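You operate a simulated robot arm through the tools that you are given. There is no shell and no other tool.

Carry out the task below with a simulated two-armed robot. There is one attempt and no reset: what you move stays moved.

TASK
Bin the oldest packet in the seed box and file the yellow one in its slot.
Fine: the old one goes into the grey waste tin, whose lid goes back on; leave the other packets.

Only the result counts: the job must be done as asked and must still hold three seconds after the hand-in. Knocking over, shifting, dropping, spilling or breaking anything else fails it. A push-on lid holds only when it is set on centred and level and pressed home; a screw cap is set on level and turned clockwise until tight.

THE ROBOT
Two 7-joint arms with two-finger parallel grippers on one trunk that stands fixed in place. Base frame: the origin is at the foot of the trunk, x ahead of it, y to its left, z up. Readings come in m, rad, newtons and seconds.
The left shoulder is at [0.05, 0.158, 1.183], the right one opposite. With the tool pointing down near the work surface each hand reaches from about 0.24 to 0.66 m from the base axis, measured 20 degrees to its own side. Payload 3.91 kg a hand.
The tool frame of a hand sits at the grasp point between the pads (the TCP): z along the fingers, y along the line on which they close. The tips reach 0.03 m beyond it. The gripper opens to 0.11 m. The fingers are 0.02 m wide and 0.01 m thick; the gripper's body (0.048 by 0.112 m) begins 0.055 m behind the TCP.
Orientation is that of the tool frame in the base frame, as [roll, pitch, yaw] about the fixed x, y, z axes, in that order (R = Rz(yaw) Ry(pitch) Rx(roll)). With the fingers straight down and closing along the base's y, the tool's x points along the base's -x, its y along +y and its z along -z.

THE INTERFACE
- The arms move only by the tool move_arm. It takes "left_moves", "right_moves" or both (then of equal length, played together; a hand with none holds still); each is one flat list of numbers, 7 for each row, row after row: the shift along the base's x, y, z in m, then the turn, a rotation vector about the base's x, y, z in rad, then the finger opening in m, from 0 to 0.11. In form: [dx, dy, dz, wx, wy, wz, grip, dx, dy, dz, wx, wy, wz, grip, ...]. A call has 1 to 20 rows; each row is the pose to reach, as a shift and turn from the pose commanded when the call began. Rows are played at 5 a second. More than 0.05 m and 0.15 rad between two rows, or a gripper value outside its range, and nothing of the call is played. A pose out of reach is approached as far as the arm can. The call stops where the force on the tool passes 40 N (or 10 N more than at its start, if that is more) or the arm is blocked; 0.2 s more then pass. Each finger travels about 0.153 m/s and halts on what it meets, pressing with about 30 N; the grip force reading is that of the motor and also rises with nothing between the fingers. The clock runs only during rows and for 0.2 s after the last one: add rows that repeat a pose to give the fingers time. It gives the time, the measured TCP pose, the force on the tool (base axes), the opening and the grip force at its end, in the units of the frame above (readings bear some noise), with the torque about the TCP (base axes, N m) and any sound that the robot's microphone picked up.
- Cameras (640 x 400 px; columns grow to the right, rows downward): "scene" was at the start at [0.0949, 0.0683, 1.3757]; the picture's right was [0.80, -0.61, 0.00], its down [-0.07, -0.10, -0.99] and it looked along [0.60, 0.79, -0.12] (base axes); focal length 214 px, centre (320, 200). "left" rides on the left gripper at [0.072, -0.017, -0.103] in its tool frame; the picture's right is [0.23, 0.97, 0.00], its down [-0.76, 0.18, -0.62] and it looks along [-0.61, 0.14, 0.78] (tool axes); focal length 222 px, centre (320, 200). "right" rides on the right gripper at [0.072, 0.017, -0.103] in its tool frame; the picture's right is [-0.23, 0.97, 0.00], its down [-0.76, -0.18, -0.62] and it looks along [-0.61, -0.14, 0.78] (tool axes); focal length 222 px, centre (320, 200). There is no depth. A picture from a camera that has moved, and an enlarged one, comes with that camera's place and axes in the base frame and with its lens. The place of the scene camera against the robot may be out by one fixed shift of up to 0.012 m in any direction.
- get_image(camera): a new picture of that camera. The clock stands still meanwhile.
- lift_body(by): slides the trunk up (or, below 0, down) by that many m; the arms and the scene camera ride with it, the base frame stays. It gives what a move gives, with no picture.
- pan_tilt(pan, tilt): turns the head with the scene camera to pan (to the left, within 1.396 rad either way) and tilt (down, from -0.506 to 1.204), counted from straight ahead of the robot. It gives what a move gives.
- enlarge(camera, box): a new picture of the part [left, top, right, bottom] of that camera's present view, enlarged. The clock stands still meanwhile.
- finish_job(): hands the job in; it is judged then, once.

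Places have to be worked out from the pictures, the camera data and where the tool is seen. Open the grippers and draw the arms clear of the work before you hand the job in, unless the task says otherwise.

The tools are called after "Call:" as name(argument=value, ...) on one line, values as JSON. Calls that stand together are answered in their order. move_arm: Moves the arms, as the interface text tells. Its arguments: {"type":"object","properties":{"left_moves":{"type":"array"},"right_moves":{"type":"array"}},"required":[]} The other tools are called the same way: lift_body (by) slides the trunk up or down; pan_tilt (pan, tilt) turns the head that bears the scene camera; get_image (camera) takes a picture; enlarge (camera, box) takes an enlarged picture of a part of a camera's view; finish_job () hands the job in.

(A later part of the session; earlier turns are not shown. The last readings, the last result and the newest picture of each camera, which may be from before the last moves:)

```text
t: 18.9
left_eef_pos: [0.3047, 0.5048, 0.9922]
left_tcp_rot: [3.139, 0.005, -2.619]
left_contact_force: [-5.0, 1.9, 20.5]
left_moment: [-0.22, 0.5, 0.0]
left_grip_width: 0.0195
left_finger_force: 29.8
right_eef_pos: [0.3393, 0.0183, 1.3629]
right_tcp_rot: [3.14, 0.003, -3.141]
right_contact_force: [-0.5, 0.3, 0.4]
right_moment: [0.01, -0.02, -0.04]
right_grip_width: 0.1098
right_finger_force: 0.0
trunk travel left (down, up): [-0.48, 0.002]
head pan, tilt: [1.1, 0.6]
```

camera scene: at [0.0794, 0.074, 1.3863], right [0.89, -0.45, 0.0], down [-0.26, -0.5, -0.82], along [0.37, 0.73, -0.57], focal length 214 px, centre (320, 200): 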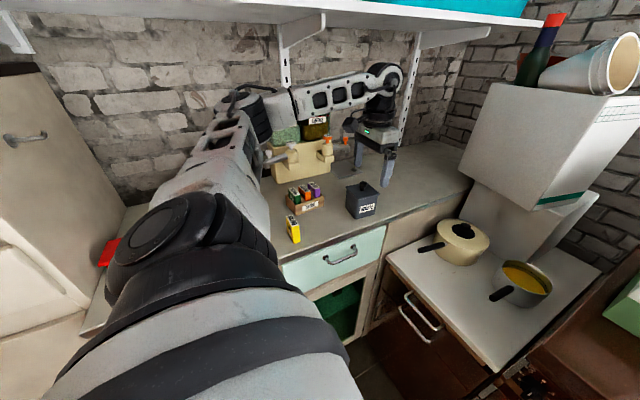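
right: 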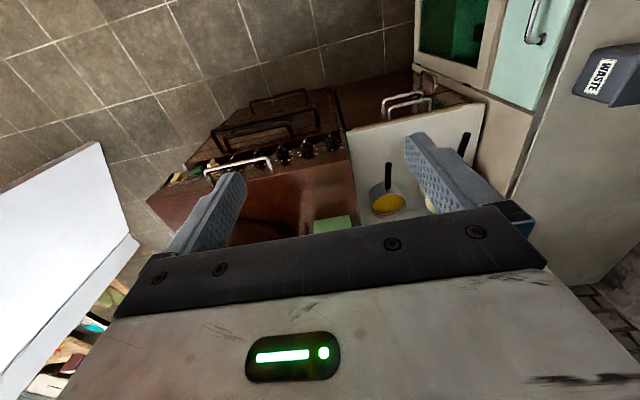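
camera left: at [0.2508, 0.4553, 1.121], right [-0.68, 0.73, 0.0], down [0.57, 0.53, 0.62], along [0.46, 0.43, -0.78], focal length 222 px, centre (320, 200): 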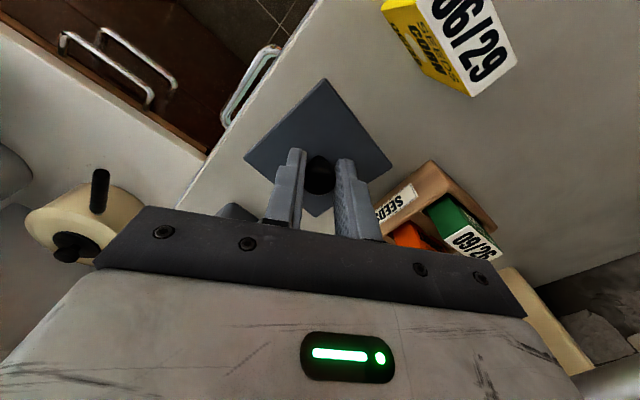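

Contact: 20 N up, so the lid is on the counter. I ease up 2 mm, open the fingers and rise straight up.

Call:
move_arm(left_moves=[0, 0, 0.002, 0, 0, 0, 0.0, 0, 0, 0.002, 0, 0, 0, 0.05, 0, 0, 0.002, 0, 0, 0, 0.06, 0, 0, 0.025, 0, 0, 0, 0.06, 0, 0, 0.06, 0, 0, 0, 0.08, 0, 0, 0.1, 0, 0, 0, 0.11])

Call:
get_image(camera="left")

Call:
enlarge(camera="scene", box=[260, 150, 400, 240])

```text
t: 20.3
left_eef_pos: [0.3059, 0.5055, 1.0904]
left_tcp_rot: [3.14, 0.0, -2.619]
left_contact_force: [-0.2, -0.2, 0.9]
left_moment: [0.01, 0.0, 0.04]
left_grip_width: 0.11
left_finger_force: 0.1
right_eef_pos: [0.3396, 0.0191, 1.3607]
right_tcp_rot: [3.14, 0.0, 3.141]
right_contact_force: [0.0, -0.2, 1.3]
right_moment: [-0.01, 0.02, 0.0]
right_grip_width: 0.1102
right_finger_force: 0.0
trunk travel left (down, up): [-0.48, 0.002]
head pan, tilt: [1.1, 0.6]
```

```text
taken
camera left: at [0.2506, 0.4543, 1.1938], right [-0.68, 0.73, 0.0], down [0.57, 0.53, 0.62], along [0.46, 0.43, -0.78], focal length 222 px, centre (320, 200)
```

left: 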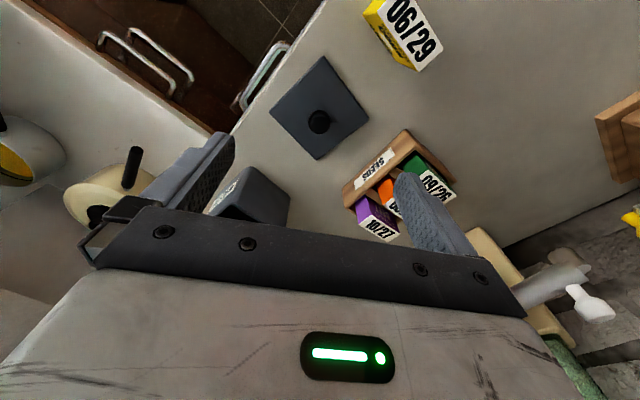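

```text
4.44 times, centred on (330, 195) of scene
camera zoom: at [0.0789, 0.0732, 1.3864], right [0.89, -0.45, 0.0], down [-0.26, -0.5, -0.83], along [0.37, 0.74, -0.56], focal length 953 px, centre (276, 222)
```

zoom: 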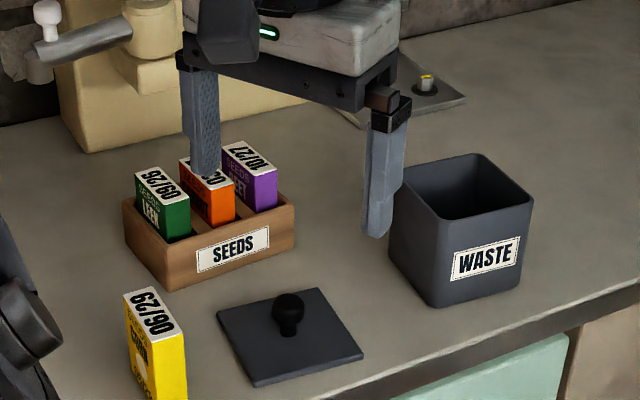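

The lid lies flat on the counter and the tin is open and empty. Now the green packet: I enlarge this view to refine its place.

Call:
enlarge(camera="left", box=[330, 120, 470, 250])

```text
3.08 times, centred on (400, 185) of left
camera zoom: at [0.2506, 0.4543, 1.1938], right [-0.68, 0.73, 0.0], down [0.57, 0.53, 0.62], along [0.46, 0.43, -0.78], focal length 684 px, centre (74, 246)
```

zoom: 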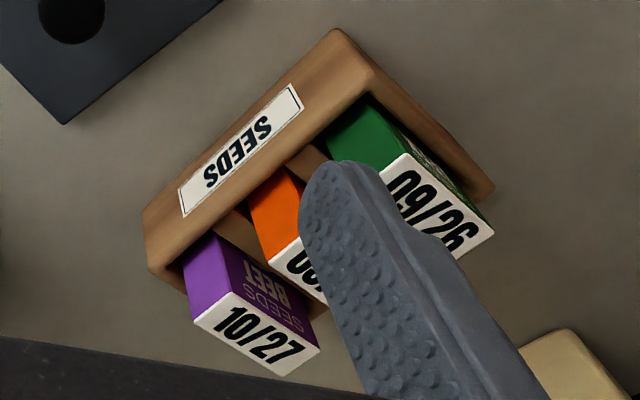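

The finger hides part of it. I also noticed the dispenser's rice spout, whose white handle is around (0.21, 0.69, 1.13), near where the gripper body will go. I move to a hover a bit short of the green packet with the box's yaw to measure both.

Call:
move_arm(left_moves=[0, 0.01, 0.03, 0, 0, -0.1, 0.11, -0.015, 0.025, 0.05, 0, 0, -0.2, 0.11, -0.035, 0.045, 0.06, 0, 0, -0.3, 0.11, -0.05, 0.06, 0.06, 0, 0, -0.42, 0.11])

Call:
get_image(camera="left")

Call:
get_image(camera="scene")

```text
t: 21.3
left_eef_pos: [0.2945, 0.5457, 1.1666]
left_tcp_rot: [3.138, -0.001, -2.978]
left_contact_force: [-0.5, -0.8, -0.6]
left_moment: [0.0, -0.02, 0.03]
left_grip_width: 0.1098
left_finger_force: 0.2
left hand out of reach, approached as far as the arm can: row 4
right_eef_pos: [0.3401, 0.0182, 1.3609]
right_tcp_rot: [3.137, 0.002, 3.141]
right_contact_force: [0.1, -0.8, 0.3]
right_moment: [0.04, -0.02, -0.03]
right_grip_width: 0.1101
right_finger_force: 0.0
trunk travel left (down, up): [-0.48, 0.002]
head pan, tilt: [1.1, 0.6]
```

```text
taken
camera left: at [0.2254, 0.517, 1.2688], right [-0.38, 0.92, 0.0], down [0.72, 0.3, 0.62], along [0.57, 0.24, -0.78], focal length 222 px, centre (320, 200)
```

left: 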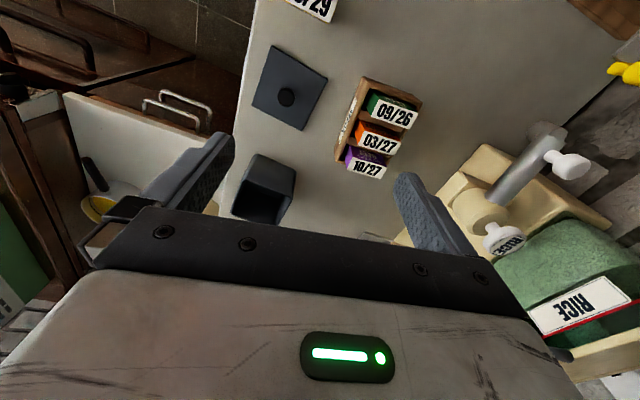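

```text
taken
camera scene: at [0.0786, 0.0721, 1.3865], right [0.89, -0.45, 0.0], down [-0.26, -0.5, -0.83], along [0.38, 0.74, -0.56], focal length 214 px, centre (320, 200)
```

scene: 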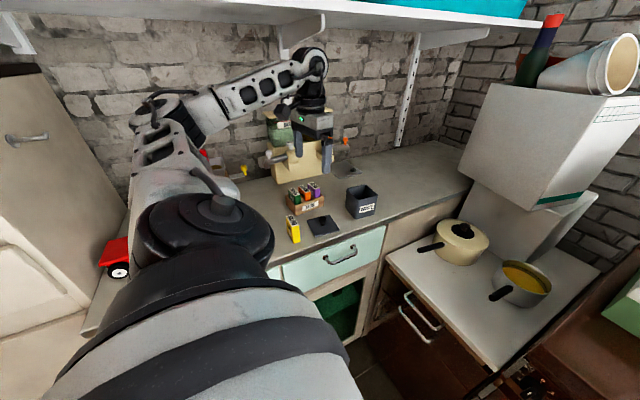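

At this yaw the wrist hits its limit again, at +0.16 rad here. The packet can equally be gripped with the hand turned half round (yaw + π), which is on the free side of the wrist's range, so I start that turn here at a safe height.

Call:
move_arm(left_moves=[0, 0, 0.0, 0, 0, 0.15, 0.11, 0, 0, 0.0, 0, 0, 0.3, 0.11, 0, 0, 0.0, 0, 0, 0.45, 0.11, 0, 0, 0, 0, 0, 0.6, 0.11, 0, 0, 0, 0, 0, 0.75, 0.11, 0, 0, 0, 0, 0, 0.9, 0.11, 0, 0, 0, 0, 0, 1.05, 0.11, 0, 0, 0, 0, 0, 1.2, 0.11, 0, 0, 0, 0, 0, 1.35, 0.11, 0, 0, 0, 0, 0, 1.5, 0.11])

Call:
get_image(camera="scene")

Call:
get_image(camera="left")

```text
t: 23.5
left_eef_pos: [0.2951, 0.5481, 1.1641]
left_tcp_rot: [3.141, 0.002, -1.47]
left_contact_force: [0.6, 0.4, -0.5]
left_moment: [-0.02, 0.0, 0.0]
left_grip_width: 0.1103
left_finger_force: 0.1
right_eef_pos: [0.3409, 0.0202, 1.3619]
right_tcp_rot: [3.14, 0.003, 3.141]
right_contact_force: [-0.6, -0.5, -0.1]
right_moment: [-0.02, 0.0, 0.0]
right_grip_width: 0.11
right_finger_force: 0.0
trunk travel left (down, up): [-0.48, 0.002]
head pan, tilt: [1.1, 0.6]
```

```text
taken
camera scene: at [0.0791, 0.0735, 1.3864], right [0.89, -0.45, 0.0], down [-0.26, -0.5, -0.83], along [0.37, 0.74, -0.56], focal length 214 px, centre (320, 200)
```

scene: 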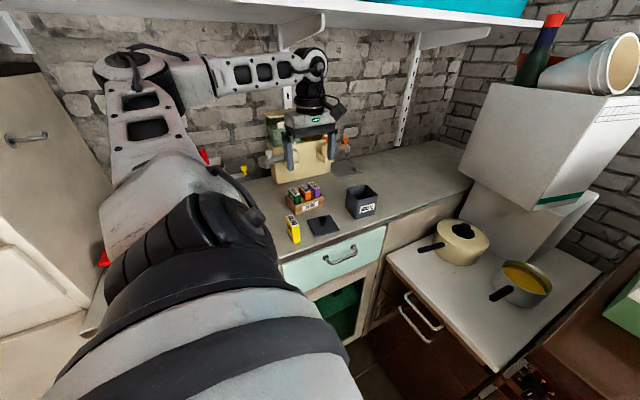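

```text
taken
camera left: at [0.3181, 0.4775, 1.2673], right [-0.95, -0.32, 0.0], down [-0.25, 0.74, 0.62], along [-0.2, 0.59, -0.78], focal length 222 px, centre (320, 200)
```

left: 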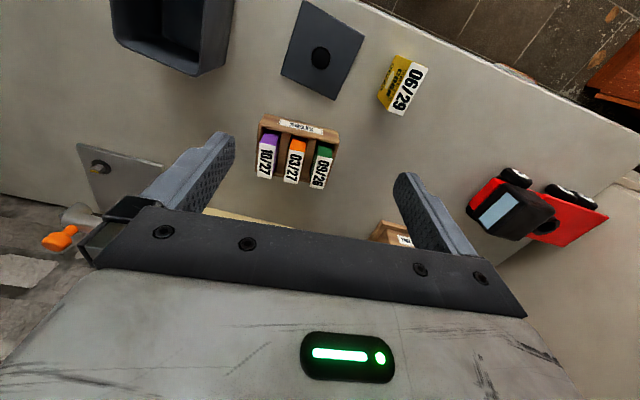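

The wrist turned 1.5 rad without trouble. I continue the rest of the half turn.

Call:
move_arm(left_moves=[0, 0, 0.0, 0, 0, 0.15, 0.11, 0, 0, 0.0, 0, 0, 0.3, 0.11, 0, 0, 0.0, 0, 0, 0.45, 0.11, 0, 0, 0, 0, 0, 0.6, 0.11, 0, 0, 0, 0, 0, 0.75, 0.11, 0, 0, 0, 0, 0, 0.9, 0.11, 0, 0, 0, 0, 0, 1.05, 0.11, 0, 0, 0, 0, 0, 1.2, 0.11, 0, 0, 0, 0, 0, 1.35, 0.11, 0, 0, 0, 0, 0, 1.5, 0.11, 0, 0, 0, 0, 0, 1.57, 0.11])

Call:
get_image(camera="scene")

Call:
get_image(camera="left")

```text
t: 25.9
left_eef_pos: [0.2953, 0.5481, 1.1649]
left_tcp_rot: [3.141, 0.0, 0.097]
left_contact_force: [-0.1, -0.2, 0.6]
left_moment: [0.01, 0.02, 0.01]
left_grip_width: 0.1099
left_finger_force: 0.0
right_eef_pos: [0.3407, 0.0198, 1.3609]
right_tcp_rot: [3.141, 0.002, 3.141]
right_contact_force: [-0.3, -0.8, 0.2]
right_moment: [-0.01, -0.02, 0.0]
right_grip_width: 0.1103
right_finger_force: 0.0
trunk travel left (down, up): [-0.48, 0.002]
head pan, tilt: [1.1, 0.6]
```

```text
taken
camera scene: at [0.0791, 0.0736, 1.3864], right [0.89, -0.45, 0.0], down [-0.26, -0.5, -0.83], along [0.37, 0.74, -0.56], focal length 214 px, centre (320, 200)
```

scene: 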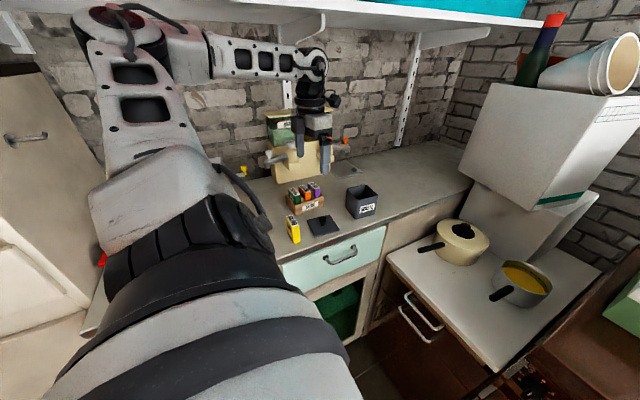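

```text
taken
camera left: at [0.365, 0.5718, 1.2675], right [0.32, -0.95, 0.0], down [-0.74, -0.25, 0.62], along [-0.59, -0.2, -0.78], focal length 222 px, centre (320, 200)
```

left: 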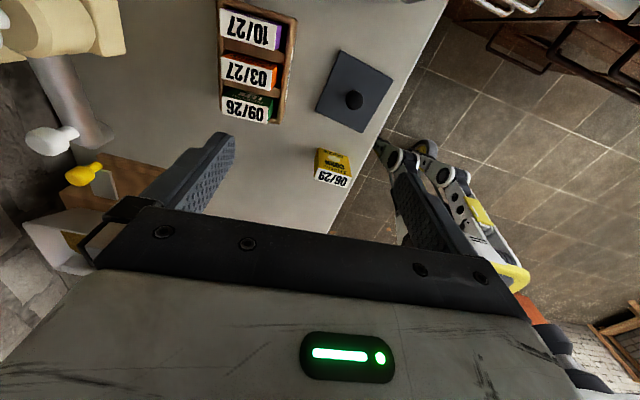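

The hand is now half turned with yaw 0.097, matching the box. I enlarge this view to measure the box, green and yellow packets.

Call:
enlarge(camera="left", box=[205, 0, 305, 130])

Call:
enlarge(camera="left", box=[0, 0, 180, 200])

```text
3.08 times, centred on (255, 65) of left
camera zoom: at [0.365, 0.5718, 1.2675], right [0.32, -0.95, 0.0], down [-0.74, -0.25, 0.62], along [-0.59, -0.2, -0.78], focal length 684 px, centre (520, 615)
```

zoom: 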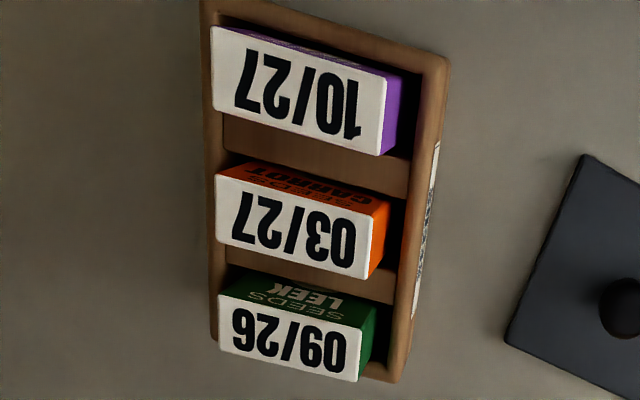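

```text
2.00 times, centred on (90, 100) of left
camera zoom: at [0.365, 0.5718, 1.2675], right [0.32, -0.95, 0.0], down [-0.74, -0.25, 0.62], along [-0.59, -0.2, -0.78], focal length 444 px, centre (780, 400)
```

zoom: 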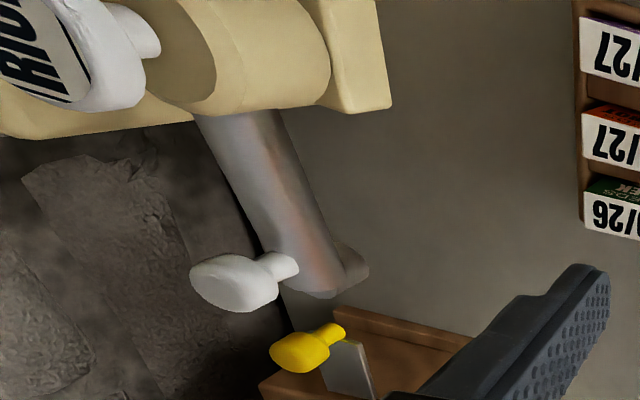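

Triangulating the four hand views: green top centre (0.267, 0.625, 1.016), spout end at about (0.24, 0.71) and tap body at (0.30, 0.75). All are clear of the gripper when it is over the green packet. I move above the green packet at TCP z≈1.08 with 0.08 opening.

Call:
move_arm(left_moves=[-0.01, 0.027, -0.01, 0, 0, 0, 0.1, -0.02, 0.052, -0.03, 0, 0, 0, 0.09, -0.0283, 0.0769, -0.055, 0, 0, 0, 0.08, -0.0283, 0.0769, -0.085, 0, 0, 0, 0.08])

Call:
get_image(camera="left")

Call:
enlarge(camera="scene", box=[250, 110, 350, 230])

```text
t: 26.9
left_eef_pos: [0.2659, 0.6267, 1.0796]
left_tcp_rot: [-3.141, 0.0, 0.094]
left_contact_force: [0.5, 0.8, -0.2]
left_moment: [-0.01, -0.01, -0.03]
left_grip_width: 0.0799
left_finger_force: 0.1
right_eef_pos: [0.341, 0.0209, 1.3608]
right_tcp_rot: [3.139, 0.001, 3.14]
right_contact_force: [-0.2, 0.0, 0.7]
right_moment: [-0.02, 0.08, -0.02]
right_grip_width: 0.1099
right_finger_force: 0.0
trunk travel left (down, up): [-0.48, 0.002]
head pan, tilt: [1.1, 0.6]
```

```text
taken
camera left: at [0.3364, 0.649, 1.1824], right [0.32, -0.95, 0.0], down [-0.74, -0.25, 0.62], along [-0.59, -0.2, -0.78], focal length 222 px, centre (320, 200)
```

left: 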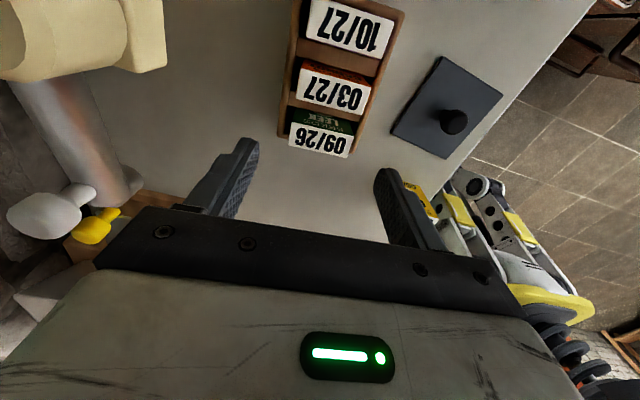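

```text
3.33 times, centred on (300, 170) of scene
camera zoom: at [0.0793, 0.0736, 1.3864], right [0.89, -0.45, 0.0], down [-0.26, -0.5, -0.82], along [0.37, 0.74, -0.57], focal length 715 px, centre (387, 300)
```

zoom: 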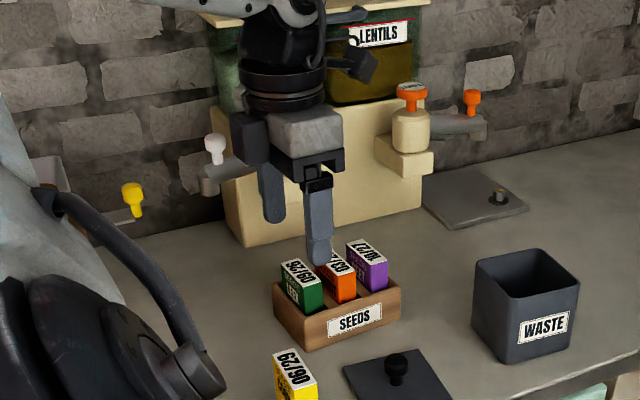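

The green top is in line between the fingers. I enlarge to refine before descending.

Call:
enlarge(camera="left", box=[230, 60, 410, 200])

```text
2.86 times, centred on (320, 130) of left
camera zoom: at [0.3364, 0.649, 1.1824], right [0.32, -0.95, 0.0], down [-0.74, -0.25, 0.62], along [-0.59, -0.2, -0.78], focal length 635 px, centre (320, 400)
```

zoom: 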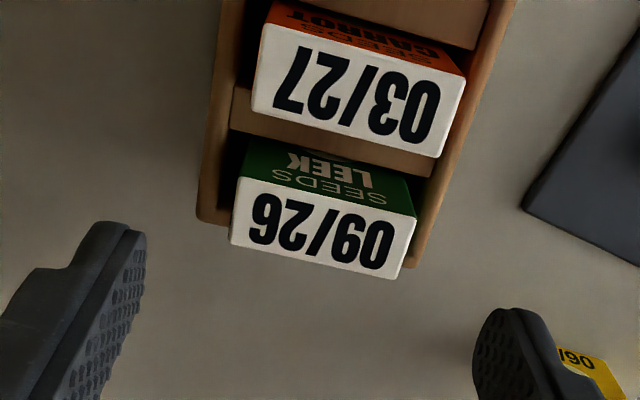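

Refined green centre is (0.267, 0.625), size 19 × 49 mm, yaw 0.10, and the TCP is within 1 mm of it. I descend to TCP z≈1.025, with tips just above the box rim at about 0.987, and check.

Call:
move_arm(left_moves=[0.0008, -0.0003, -0.02, 0, 0, 0.006, 0.075, 0.0008, -0.0003, -0.04, 0, 0, 0.006, 0.07, 0.0008, -0.0003, -0.055, 0, 0, 0.006, 0.07])

Call:
enlarge(camera="left", box=[210, 90, 430, 230])

Call:
enlarge(camera="scene", box=[270, 140, 350, 220])

```text
t: 27.7
left_eef_pos: [0.2663, 0.6241, 1.0255]
left_tcp_rot: [-3.141, 0.0, 0.102]
left_contact_force: [0.6, -0.2, 0.5]
left_moment: [-0.02, -0.02, 0.02]
left_grip_width: 0.07
left_finger_force: 0.1
right_eef_pos: [0.3408, 0.02, 1.3605]
right_tcp_rot: [3.139, 0.003, 3.141]
right_contact_force: [0.2, -0.1, 0.3]
right_moment: [-0.01, 0.03, -0.03]
right_grip_width: 0.11
right_finger_force: 0.1
trunk travel left (down, up): [-0.48, 0.002]
head pan, tilt: [1.1, 0.6]
```

```text
2.86 times, centred on (320, 160) of left
camera zoom: at [0.3365, 0.6486, 1.1274], right [0.32, -0.95, 0.0], down [-0.74, -0.25, 0.62], along [-0.59, -0.2, -0.78], focal length 635 px, centre (320, 314)
```

zoom: 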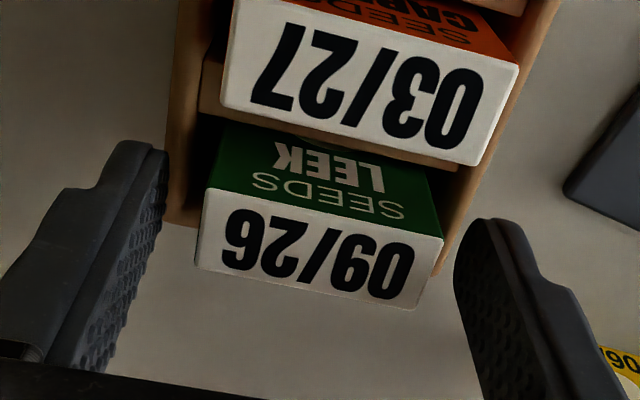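

```text
5.00 times, centred on (310, 180) of scene
camera zoom: at [0.0793, 0.0738, 1.3864], right [0.89, -0.45, 0.0], down [-0.26, -0.5, -0.82], along [0.37, 0.73, -0.57], focal length 1072 px, centre (370, 300)
```

zoom: 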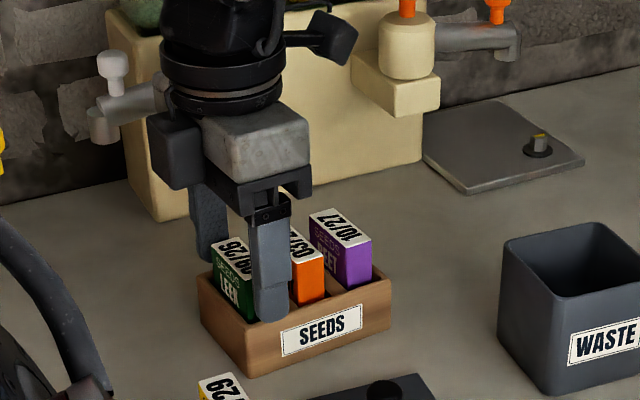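

The packet sits between the fingers, offset about 1 mm, with 20 mm of overlap. I nudge to centre and close on it.

Call:
move_arm(left_moves=[0.001, 0.0008, -0.001, 0, 0, 0, 0.07, 0.001, 0.0008, -0.001, 0, 0, 0, 0.04, 0.001, 0.0008, -0.001, 0, 0, 0, 0.03, 0.001, 0.0008, -0.001, 0, 0, 0, 0.03])

Call:
enlarge(camera="left", box=[210, 90, 430, 230])

```text
t: 28.7
left_eef_pos: [0.268, 0.6251, 1.0233]
left_tcp_rot: [3.141, 0.0, 0.1]
left_contact_force: [0.5, -0.3, 0.7]
left_moment: [0.0, 0.02, 0.0]
left_grip_width: 0.049
left_finger_force: 29.9
right_eef_pos: [0.3407, 0.0195, 1.3598]
right_tcp_rot: [3.139, 0.003, -3.141]
right_contact_force: [-0.1, 0.0, -0.3]
right_moment: [0.01, 0.0, 0.02]
right_grip_width: 0.11
right_finger_force: 0.0
trunk travel left (down, up): [-0.48, 0.002]
head pan, tilt: [1.1, 0.6]
```

```text
2.86 times, centred on (320, 160) of left
camera zoom: at [0.338, 0.6496, 1.1266], right [0.32, -0.95, 0.0], down [-0.74, -0.25, 0.62], along [-0.59, -0.2, -0.78], focal length 635 px, centre (320, 314)
```

zoom: 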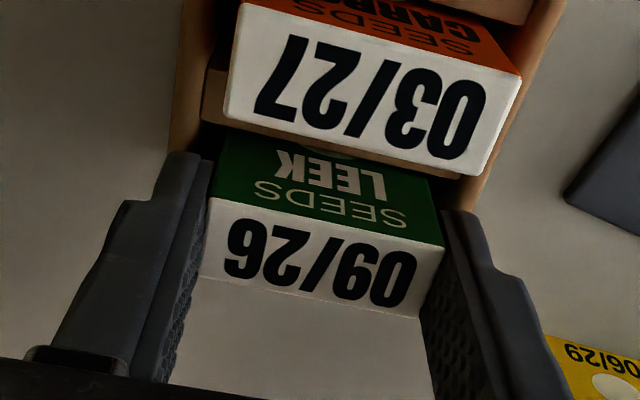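

Gripped at 49 mm with 30 N. I lift it straight up out of its slot.

Call:
move_arm(left_moves=[0, 0, 0.005, 0, 0, 0, 0.03, 0, 0, 0.012, 0, 0, 0, 0.03, 0, 0, 0.02, 0, 0, 0, 0.03, 0, 0, 0.03, 0, 0, 0, 0.03, 0, 0, 0.045, 0, 0, 0, 0.03, 0, 0, 0.06, 0, 0, 0, 0.03, 0, 0, 0.08, 0, 0, 0, 0.03])

Call:
get_image(camera="left")

Call:
enlarge(camera="scene", box=[250, 110, 390, 230])

```text
t: 30.3
left_eef_pos: [0.2688, 0.6251, 1.1052]
left_tcp_rot: [3.141, 0.001, 0.101]
left_contact_force: [0.7, -0.3, 0.4]
left_moment: [0.01, 0.0, 0.0]
left_grip_width: 0.0487
left_finger_force: 29.7
right_eef_pos: [0.3394, 0.0201, 1.3607]
right_tcp_rot: [3.14, 0.002, 3.141]
right_contact_force: [0.7, 0.4, 1.5]
right_moment: [-0.03, 0.03, 0.0]
right_grip_width: 0.1099
right_finger_force: 0.0
trunk travel left (down, up): [-0.48, 0.002]
head pan, tilt: [1.1, 0.6]
```

```text
taken
camera left: at [0.3388, 0.6486, 1.2077], right [0.32, -0.95, 0.0], down [-0.74, -0.25, 0.62], along [-0.59, -0.2, -0.78], focal length 222 px, centre (320, 200)
```

left: 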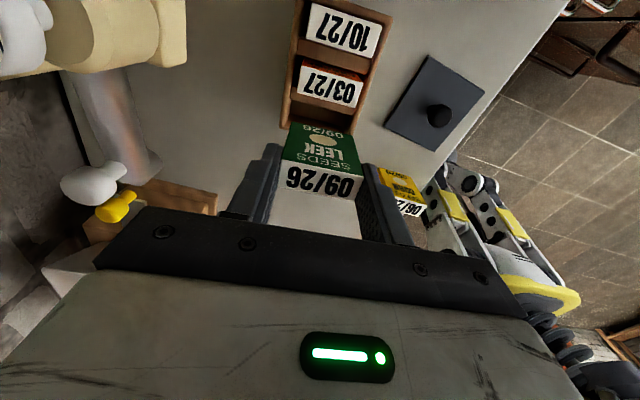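

```text
3.33 times, centred on (320, 170) of scene
camera zoom: at [0.079, 0.0732, 1.3864], right [0.89, -0.45, 0.0], down [-0.26, -0.5, -0.83], along [0.37, 0.74, -0.56], focal length 715 px, centre (320, 300)
```

zoom: 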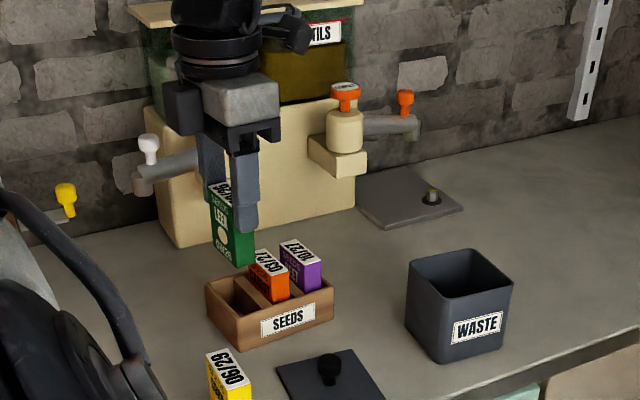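

The green packet is out with its slot empty behind it, and the others are undisturbed. I carry it above the neighbours to the tin, turning it to line up with the tin's diagonal so the fingers can dip inside.

Call:
move_arm(left_moves=[0, 0, 0.02, 0, 0, 0, 0.03, 0.03, -0.018, 0.022, 0, 0, -0.13, 0.03, 0.06, -0.036, 0.022, 0, 0, -0.26, 0.03, 0.09, -0.055, 0.022, 0, 0, -0.4, 0.03, 0.12, -0.074, 0.022, 0, 0, -0.54, 0.03, 0.15, -0.092, 0.022, 0, 0, -0.68, 0.03, 0.178, -0.11, 0.022, 0, 0, -0.82, 0.03, 0.178, -0.11, 0.022, 0, 0, -0.96, 0.03])

Call:
get_image(camera="left")

Call:
get_image(camera="scene")

```text
t: 32.1
left_eef_pos: [0.4458, 0.5157, 1.1263]
left_tcp_rot: [-3.141, 0.0, -0.859]
left_contact_force: [-0.5, 0.0, -0.2]
left_moment: [-0.03, 0.01, -0.02]
left_grip_width: 0.0484
left_finger_force: 30.2
right_eef_pos: [0.3408, 0.0192, 1.36]
right_tcp_rot: [3.14, 0.001, -3.14]
right_contact_force: [0.4, 0.4, -0.1]
right_moment: [0.01, 0.03, 0.0]
right_grip_width: 0.1099
right_finger_force: 0.1
trunk travel left (down, up): [-0.48, 0.002]
head pan, tilt: [1.1, 0.6]
```

```text
taken
camera left: at [0.5055, 0.4713, 1.2284], right [-0.59, -0.81, 0.0], down [-0.63, 0.46, 0.62], along [-0.5, 0.37, -0.78], focal length 222 px, centre (320, 200)
```

left: 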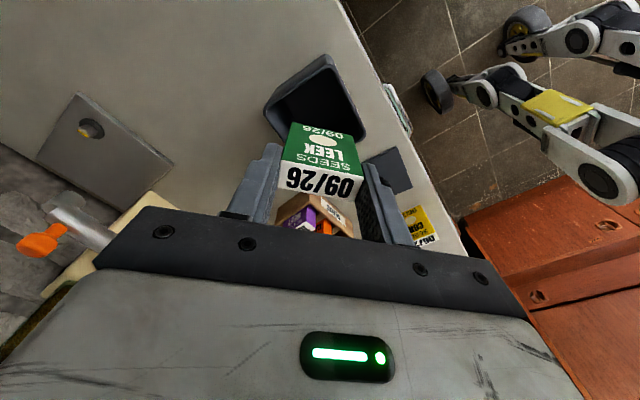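

```text
taken
camera scene: at [0.0788, 0.0738, 1.3864], right [0.89, -0.45, 0.0], down [-0.26, -0.5, -0.83], along [0.37, 0.73, -0.57], focal length 214 px, centre (320, 200)
```

scene: 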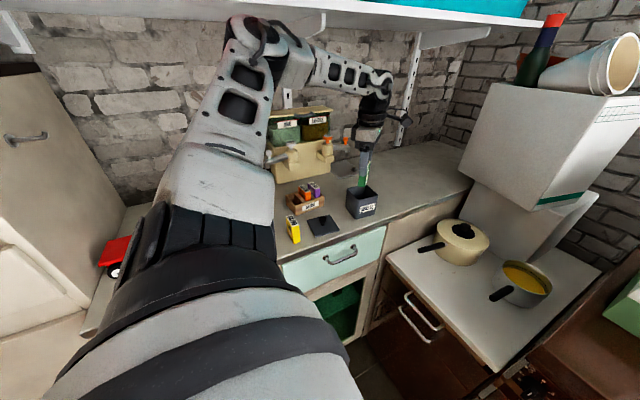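

The packet hangs over the tin at (0.446, 0.515). I enlarge both views to check it is centred over the opening before lowering.

Call:
enlarge(camera="left", box=[240, 40, 420, 200])

Call:
enlarge(camera="scene", box=[330, 130, 410, 225])

```text
2.50 times, centred on (330, 120) of left
camera zoom: at [0.5055, 0.4713, 1.2284], right [-0.59, -0.81, 0.0], down [-0.63, 0.46, 0.62], along [-0.5, 0.37, -0.78], focal length 555 px, centre (295, 400)
```

zoom: 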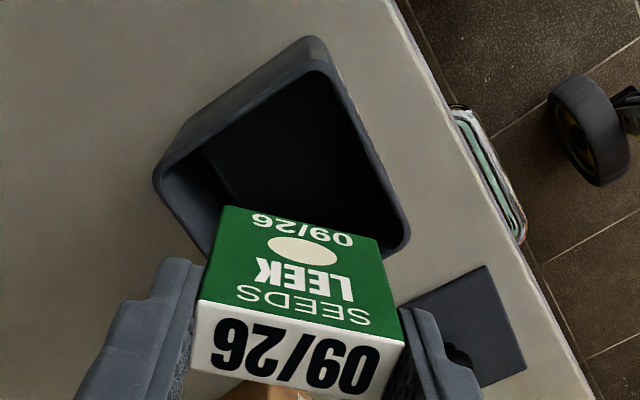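

```text
4.21 times, centred on (370, 178) of scene
camera zoom: at [0.0788, 0.0738, 1.3864], right [0.89, -0.45, 0.0], down [-0.26, -0.5, -0.83], along [0.37, 0.73, -0.57], focal length 903 px, centre (110, 295)
```

zoom: 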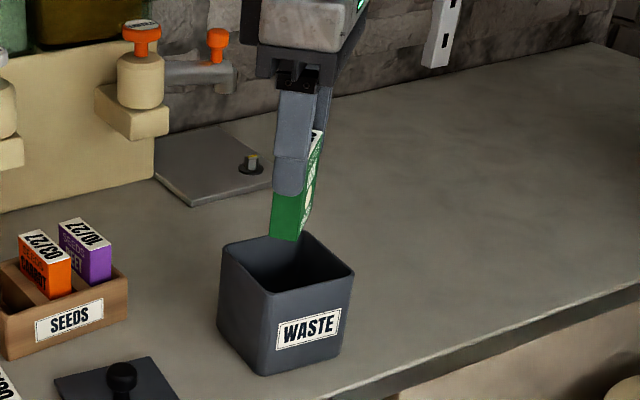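

The tin's opening centre is about (0.448, 0.515). I lower so that the packet is about 4 cm inside while the fingertips stay just above the rim (z≈1.032), then check.

Call:
move_arm(left_moves=[0.002, -0.0005, -0.02, 0, 0, 0, 0.03, 0.002, -0.0005, -0.04, 0, 0, 0, 0.03, 0.002, -0.0005, -0.055, 0, 0, 0, 0.03, 0.002, -0.0005, -0.064, 0, 0, 0, 0.03])

Call:
enlarge(camera="left", box=[220, 60, 420, 230])

Call:
enlarge(camera="scene", box=[330, 130, 410, 225])

```text
t: 33.1
left_eef_pos: [0.4488, 0.5159, 1.0623]
left_tcp_rot: [3.141, -0.001, -0.859]
left_contact_force: [-0.3, 0.8, -0.4]
left_moment: [0.0, 0.01, -0.01]
left_grip_width: 0.0487
left_finger_force: 30.3
right_eef_pos: [0.34, 0.0197, 1.3605]
right_tcp_rot: [3.14, 0.003, 3.141]
right_contact_force: [0.2, -0.1, 0.1]
right_moment: [-0.01, 0.0, -0.01]
right_grip_width: 0.11
right_finger_force: 0.0
trunk travel left (down, up): [-0.48, 0.002]
head pan, tilt: [1.1, 0.6]
```

```text
2.35 times, centred on (320, 145) of left
camera zoom: at [0.5082, 0.4722, 1.1656], right [-0.59, -0.81, 0.0], down [-0.63, 0.46, 0.62], along [-0.5, 0.37, -0.78], focal length 523 px, centre (320, 329)
```

zoom: 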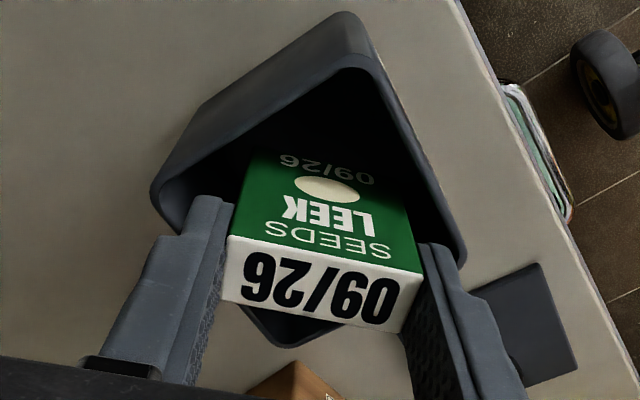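

```text
4.21 times, centred on (370, 178) of scene
camera zoom: at [0.0792, 0.0736, 1.3864], right [0.89, -0.45, 0.0], down [-0.26, -0.5, -0.83], along [0.37, 0.74, -0.56], focal length 903 px, centre (110, 295)
```

zoom: 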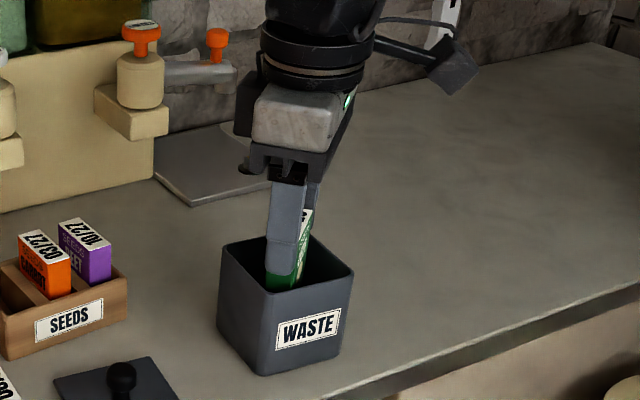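

The packet hangs inside the tin, and the fingers are just above the rim. I raise 2 mm for margin, open to let it drop in, then rise.

Call:
move_arm(left_moves=[0, 0, 0.002, 0, 0, 0, 0.03, 0, 0, 0.002, 0, 0, 0, 0.07, 0, 0, 0.002, 0, 0, 0, 0.07, 0, 0, 0.002, 0, 0, 0, 0.07, 0, 0, 0.03, 0, 0, 0, 0.07, 0, 0, 0.06, 0, 0, 0, 0.08])

Call:
enlarge(camera="left", box=[220, 40, 440, 230])

Call:
enlarge(camera="scene", box=[330, 130, 410, 225])

```text
t: 34.5
left_eef_pos: [0.4492, 0.5153, 1.1235]
left_tcp_rot: [-3.141, 0.001, -0.86]
left_contact_force: [-0.1, 0.4, 0.0]
left_moment: [0.0, 0.01, -0.01]
left_grip_width: 0.0802
left_finger_force: 0.1
right_eef_pos: [0.3396, 0.0182, 1.361]
right_tcp_rot: [3.139, 0.002, 3.141]
right_contact_force: [-0.3, 0.4, 0.1]
right_moment: [0.02, 0.02, -0.07]
right_grip_width: 0.1102
right_finger_force: 0.1
trunk travel left (down, up): [-0.48, 0.002]
head pan, tilt: [1.1, 0.6]
```

```text
2.11 times, centred on (330, 135) of left
camera zoom: at [0.5091, 0.4716, 1.2259], right [-0.59, -0.81, 0.0], down [-0.63, 0.46, 0.62], along [-0.5, 0.37, -0.78], focal length 468 px, centre (299, 337)
```

zoom: 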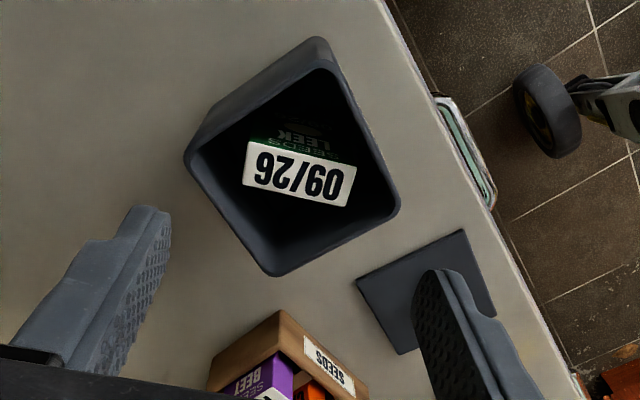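

```text
4.21 times, centred on (370, 178) of scene
camera zoom: at [0.079, 0.0734, 1.3864], right [0.89, -0.45, 0.0], down [-0.26, -0.5, -0.83], along [0.37, 0.74, -0.56], focal length 903 px, centre (110, 295)
```

zoom: 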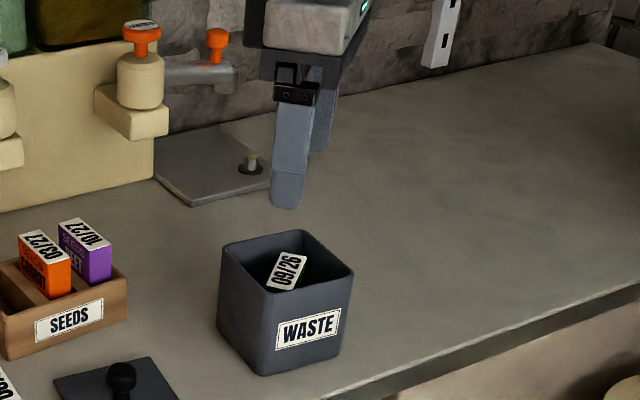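

The green packet is in the tin, standing upright. I enlarge to check that its top is far enough below the rim for the lid.

Call:
enlarge(camera="left", box=[290, 60, 410, 180])

Call:
enlarge(camera="scene", box=[345, 175, 385, 220])

```text
3.33 times, centred on (350, 120) of left
camera zoom: at [0.5091, 0.4716, 1.2259], right [-0.59, -0.81, 0.0], down [-0.63, 0.46, 0.62], along [-0.5, 0.37, -0.78], focal length 740 px, centre (220, 467)
```

zoom: 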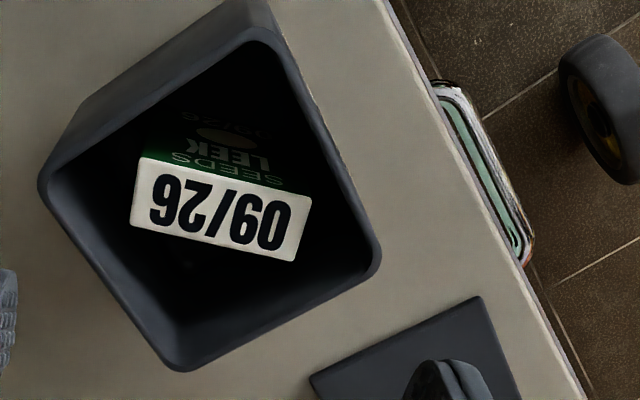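

```text
8.89 times, centred on (365, 198) of scene
camera zoom: at [0.079, 0.0734, 1.3864], right [0.89, -0.45, 0.0], down [-0.26, -0.5, -0.83], along [0.37, 0.74, -0.56], focal length 1906 px, centre (-80, 222)
```

zoom: 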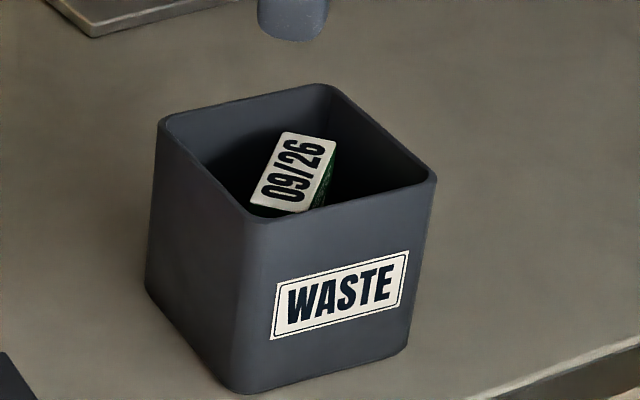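

The packet's top is about 15 mm below the rim, so the lid will fit. I swing the hand back to the exact pose at which I released the lid, at (0.305, 0.5055) with the original grip yaw, staying high.

Call:
move_arm(left_moves=[-0.012, -0.0008, 0, 0, 0, -0.1466, 0.08, -0.024, -0.0016, 0, 0, 0, -0.2932, 0.08, -0.036, -0.0025, 0, 0, 0, -0.4398, 0.08, -0.048, -0.0033, 0, 0, 0, -0.5863, 0.08, -0.06, -0.0041, 0, 0, 0, -0.7329, 0.08, -0.072, -0.0049, 0, 0, 0, -0.8795, 0.08, -0.084, -0.0057, 0, 0, 0, -1.0261, 0.08, -0.096, -0.0065, 0, 0, 0, -1.1727, 0.08, -0.108, -0.0074, 0, 0, 0, -1.3193, 0.08, -0.12, -0.0082, 0, 0, 0, -1.4658, 0.08, -0.132, -0.009, 0, 0, 0, -1.6124, 0.08, -0.1434, -0.0098, 0, 0, 0, -1.759, 0.07, -0.1434, -0.0098, -0.04, 0, 0, -1.759, 0.06, -0.1434, -0.0098, -0.072, 0, 0, -1.759, 0.06])

Call:
get_image(camera="left")

Call:
get_image(camera="scene")

```text
t: 37.5
left_eef_pos: [0.3067, 0.5061, 1.0502]
left_tcp_rot: [3.141, 0.002, -2.619]
left_contact_force: [0.2, 0.0, 0.4]
left_moment: [0.0, 0.01, 0.0]
left_grip_width: 0.0601
left_finger_force: 0.1
right_eef_pos: [0.3403, 0.0195, 1.3612]
right_tcp_rot: [3.14, 0.001, -3.14]
right_contact_force: [0.0, 0.3, 1.1]
right_moment: [0.02, 0.03, -0.01]
right_grip_width: 0.1099
right_finger_force: 0.0
trunk travel left (down, up): [-0.48, 0.002]
head pan, tilt: [1.1, 0.6]
```

```text
taken
camera left: at [0.2517, 0.4547, 1.1527], right [-0.68, 0.73, 0.0], down [0.57, 0.53, 0.62], along [0.46, 0.43, -0.78], focal length 222 px, centre (320, 200)
```

left: 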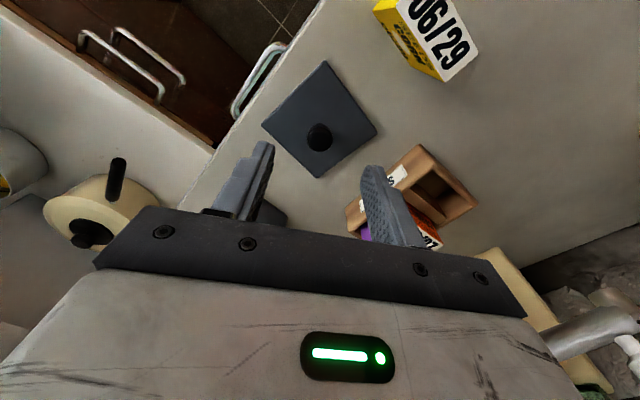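

```text
taken
camera scene: at [0.0791, 0.0736, 1.3864], right [0.89, -0.45, 0.0], down [-0.26, -0.5, -0.83], along [0.37, 0.74, -0.56], focal length 214 px, centre (320, 200)
```

scene: 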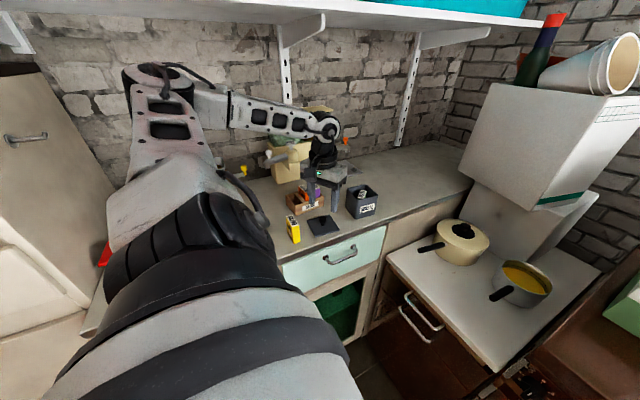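

The knob is centred under the open fingers. I descend to the grip height and close on the knob.

Call:
move_arm(left_moves=[0, 0, -0.02, 0, 0, 0, 0.06, 0, 0, -0.04, 0, 0, 0, 0.06, 0, 0, -0.055, 0, 0, 0, 0.06, 0, 0, -0.059, 0, 0, 0, 0.05, 0, 0, -0.059, 0, 0, 0, 0.0, 0, 0, -0.059, 0, 0, 0, 0.0, 0, 0, -0.059, 0, 0, 0, 0.0])

Call:
enlarge(camera="left", box=[220, 50, 440, 240])

Call:
enlarge(camera="scene", box=[280, 170, 360, 240])

```text
t: 39.1
left_eef_pos: [0.3048, 0.5047, 0.9922]
left_tcp_rot: [-3.141, 0.001, -2.618]
left_contact_force: [-0.2, -0.3, 0.3]
left_moment: [0.02, -0.01, 0.0]
left_grip_width: 0.0194
left_finger_force: 30.2
right_eef_pos: [0.3409, 0.0203, 1.3611]
right_tcp_rot: [3.14, 0.002, -3.141]
right_contact_force: [0.3, 0.0, -0.2]
right_moment: [0.0, 0.04, 0.01]
right_grip_width: 0.1101
right_finger_force: 0.0
trunk travel left (down, up): [-0.48, 0.002]
head pan, tilt: [1.1, 0.6]
```

```text
2.11 times, centred on (330, 145) of left
camera zoom: at [0.2505, 0.4542, 1.0936], right [-0.68, 0.73, 0.0], down [0.57, 0.53, 0.62], along [0.46, 0.43, -0.78], focal length 468 px, centre (299, 316)
```

zoom: 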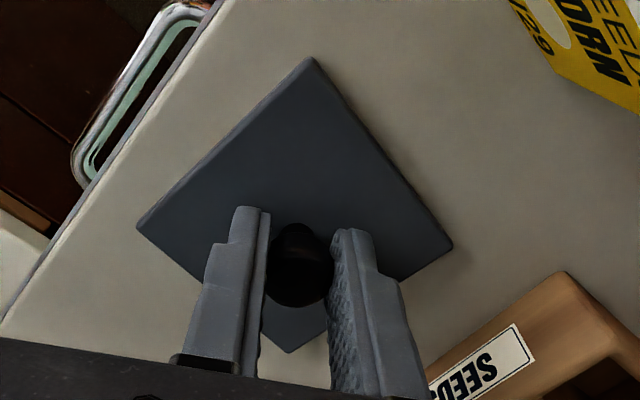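

```text
5.71 times, centred on (320, 205) of scene
camera zoom: at [0.0791, 0.0736, 1.3864], right [0.89, -0.45, 0.0], down [-0.26, -0.5, -0.83], along [0.37, 0.74, -0.56], focal length 1226 px, centre (320, 171)
```

zoom: 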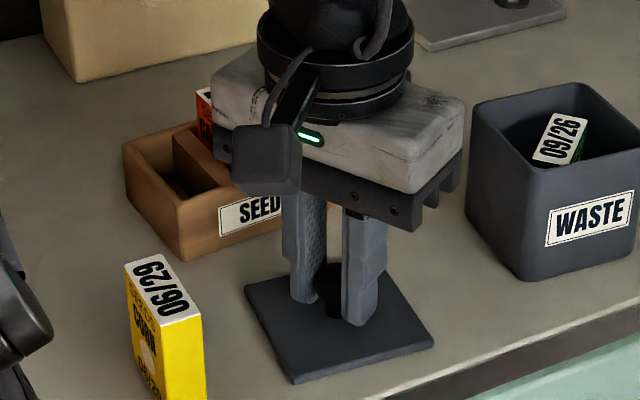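

The lid is gripped again. Measured against the first grip, it has turned about −0.03 rad and its centre offset is the same within 1 mm, so I will correct by +0.03 rad. I lift it and carry it to hover over the tin.

Call:
move_arm(left_moves=[0, 0, 0.01, 0, 0, 0, 0.0, 0, 0, 0.04, 0, 0, 0, 0.0, 0, 0, 0.08, 0, 0, 0, 0.0, 0.01, 0, 0.112, 0, 0, 0, 0.0, 0.05, 0.003, 0.112, 0, 0, 0.01, 0.0, 0.09, 0.006, 0.112, 0, 0, 0.02, 0.0, 0.125, 0.008, 0.112, 0, 0, 0.03, 0.0, 0.141, 0.0094, 0.112, 0, 0, 0.03, 0.0, 0.141, 0.0094, 0.112, 0, 0, 0.03, 0.0])

Call:
enlarge(camera="left", box=[220, 50, 440, 240])

Call:
enlarge(camera="scene", box=[330, 130, 410, 225])

```text
t: 41.1
left_eef_pos: [0.4472, 0.5143, 1.1031]
left_tcp_rot: [-3.14, -0.001, -2.589]
left_contact_force: [-0.2, 0.0, 0.1]
left_moment: [-0.05, 0.01, 0.04]
left_grip_width: 0.0197
left_finger_force: 29.9
right_eef_pos: [0.3418, 0.0209, 1.3601]
right_tcp_rot: [3.141, -0.001, -3.141]
right_contact_force: [-0.4, 0.1, -0.6]
right_moment: [0.0, 0.02, 0.01]
right_grip_width: 0.1098
right_finger_force: 0.1
trunk travel left (down, up): [-0.48, 0.002]
head pan, tilt: [1.1, 0.6]
```

```text
2.11 times, centred on (330, 145) of left
camera zoom: at [0.3935, 0.4623, 1.2051], right [-0.71, 0.71, 0.0], down [0.55, 0.55, 0.62], along [0.44, 0.44, -0.78], focal length 468 px, centre (299, 316)
```

zoom: 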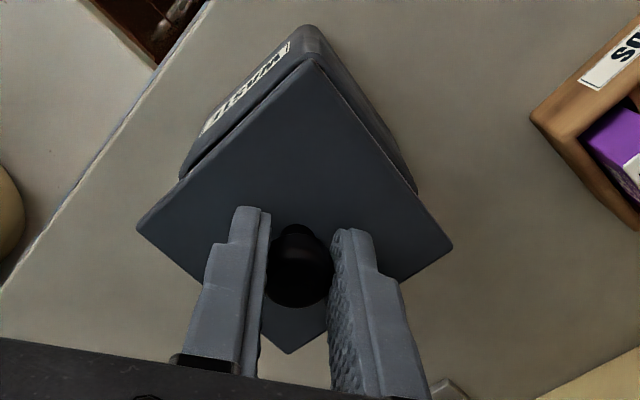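

```text
4.21 times, centred on (370, 178) of scene
camera zoom: at [0.0798, 0.0746, 1.3862], right [0.89, -0.45, 0.0], down [-0.26, -0.5, -0.82], along [0.37, 0.73, -0.57], focal length 903 px, centre (110, 295)
```

zoom: 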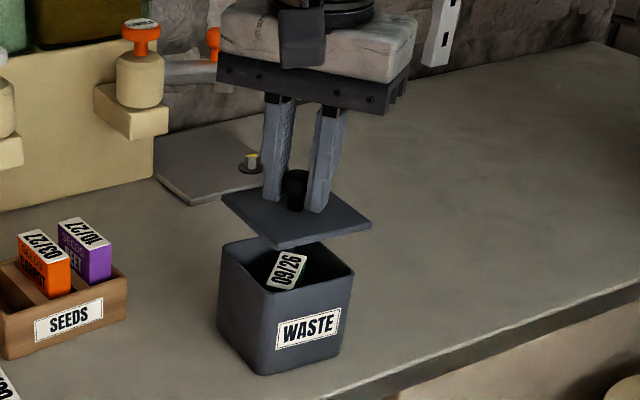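

The lid's edges look parallel with the tin's rim. I lower to about 7 mm above the seat and check alignment.

Call:
move_arm(left_moves=[0, 0, -0.01, 0, 0, 0, 0.0, 0, 0, -0.02, 0, 0, 0, 0.0, 0, 0, -0.028, 0, 0, 0, 0.0, 0, 0, -0.028, 0, 0, 0, 0.0])

Call:
enlarge(camera="left", box=[220, 50, 440, 240])

Call:
enlarge(camera="scene", box=[340, 160, 395, 225])

```text
t: 42.1
left_eef_pos: [0.4466, 0.5153, 1.0752]
left_tcp_rot: [-3.141, 0.002, -2.588]
left_contact_force: [-0.4, 0.6, -0.5]
left_moment: [0.0, 0.0, 0.0]
left_grip_width: 0.0196
left_finger_force: 30.1
right_eef_pos: [0.3401, 0.0195, 1.3605]
right_tcp_rot: [3.141, 0.001, 3.141]
right_contact_force: [0.3, -1.1, 0.1]
right_moment: [-0.04, -0.01, -0.01]
right_grip_width: 0.1098
right_finger_force: 0.1
trunk travel left (down, up): [-0.48, 0.002]
head pan, tilt: [1.1, 0.6]
```

```text
2.11 times, centred on (330, 145) of left
camera zoom: at [0.393, 0.4615, 1.1778], right [-0.71, 0.71, 0.0], down [0.55, 0.55, 0.62], along [0.44, 0.44, -0.78], focal length 468 px, centre (299, 316)
```

zoom: 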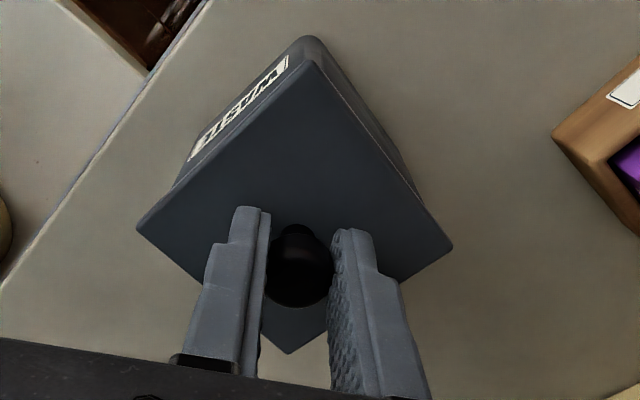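

```text
6.15 times, centred on (368, 192) of scene
camera zoom: at [0.0791, 0.0735, 1.3864], right [0.89, -0.45, 0.0], down [-0.26, -0.5, -0.83], along [0.37, 0.74, -0.56], focal length 1320 px, centre (28, 246)
```

zoom: 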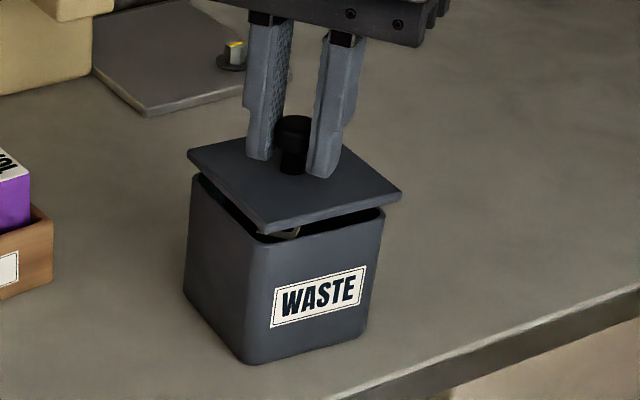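

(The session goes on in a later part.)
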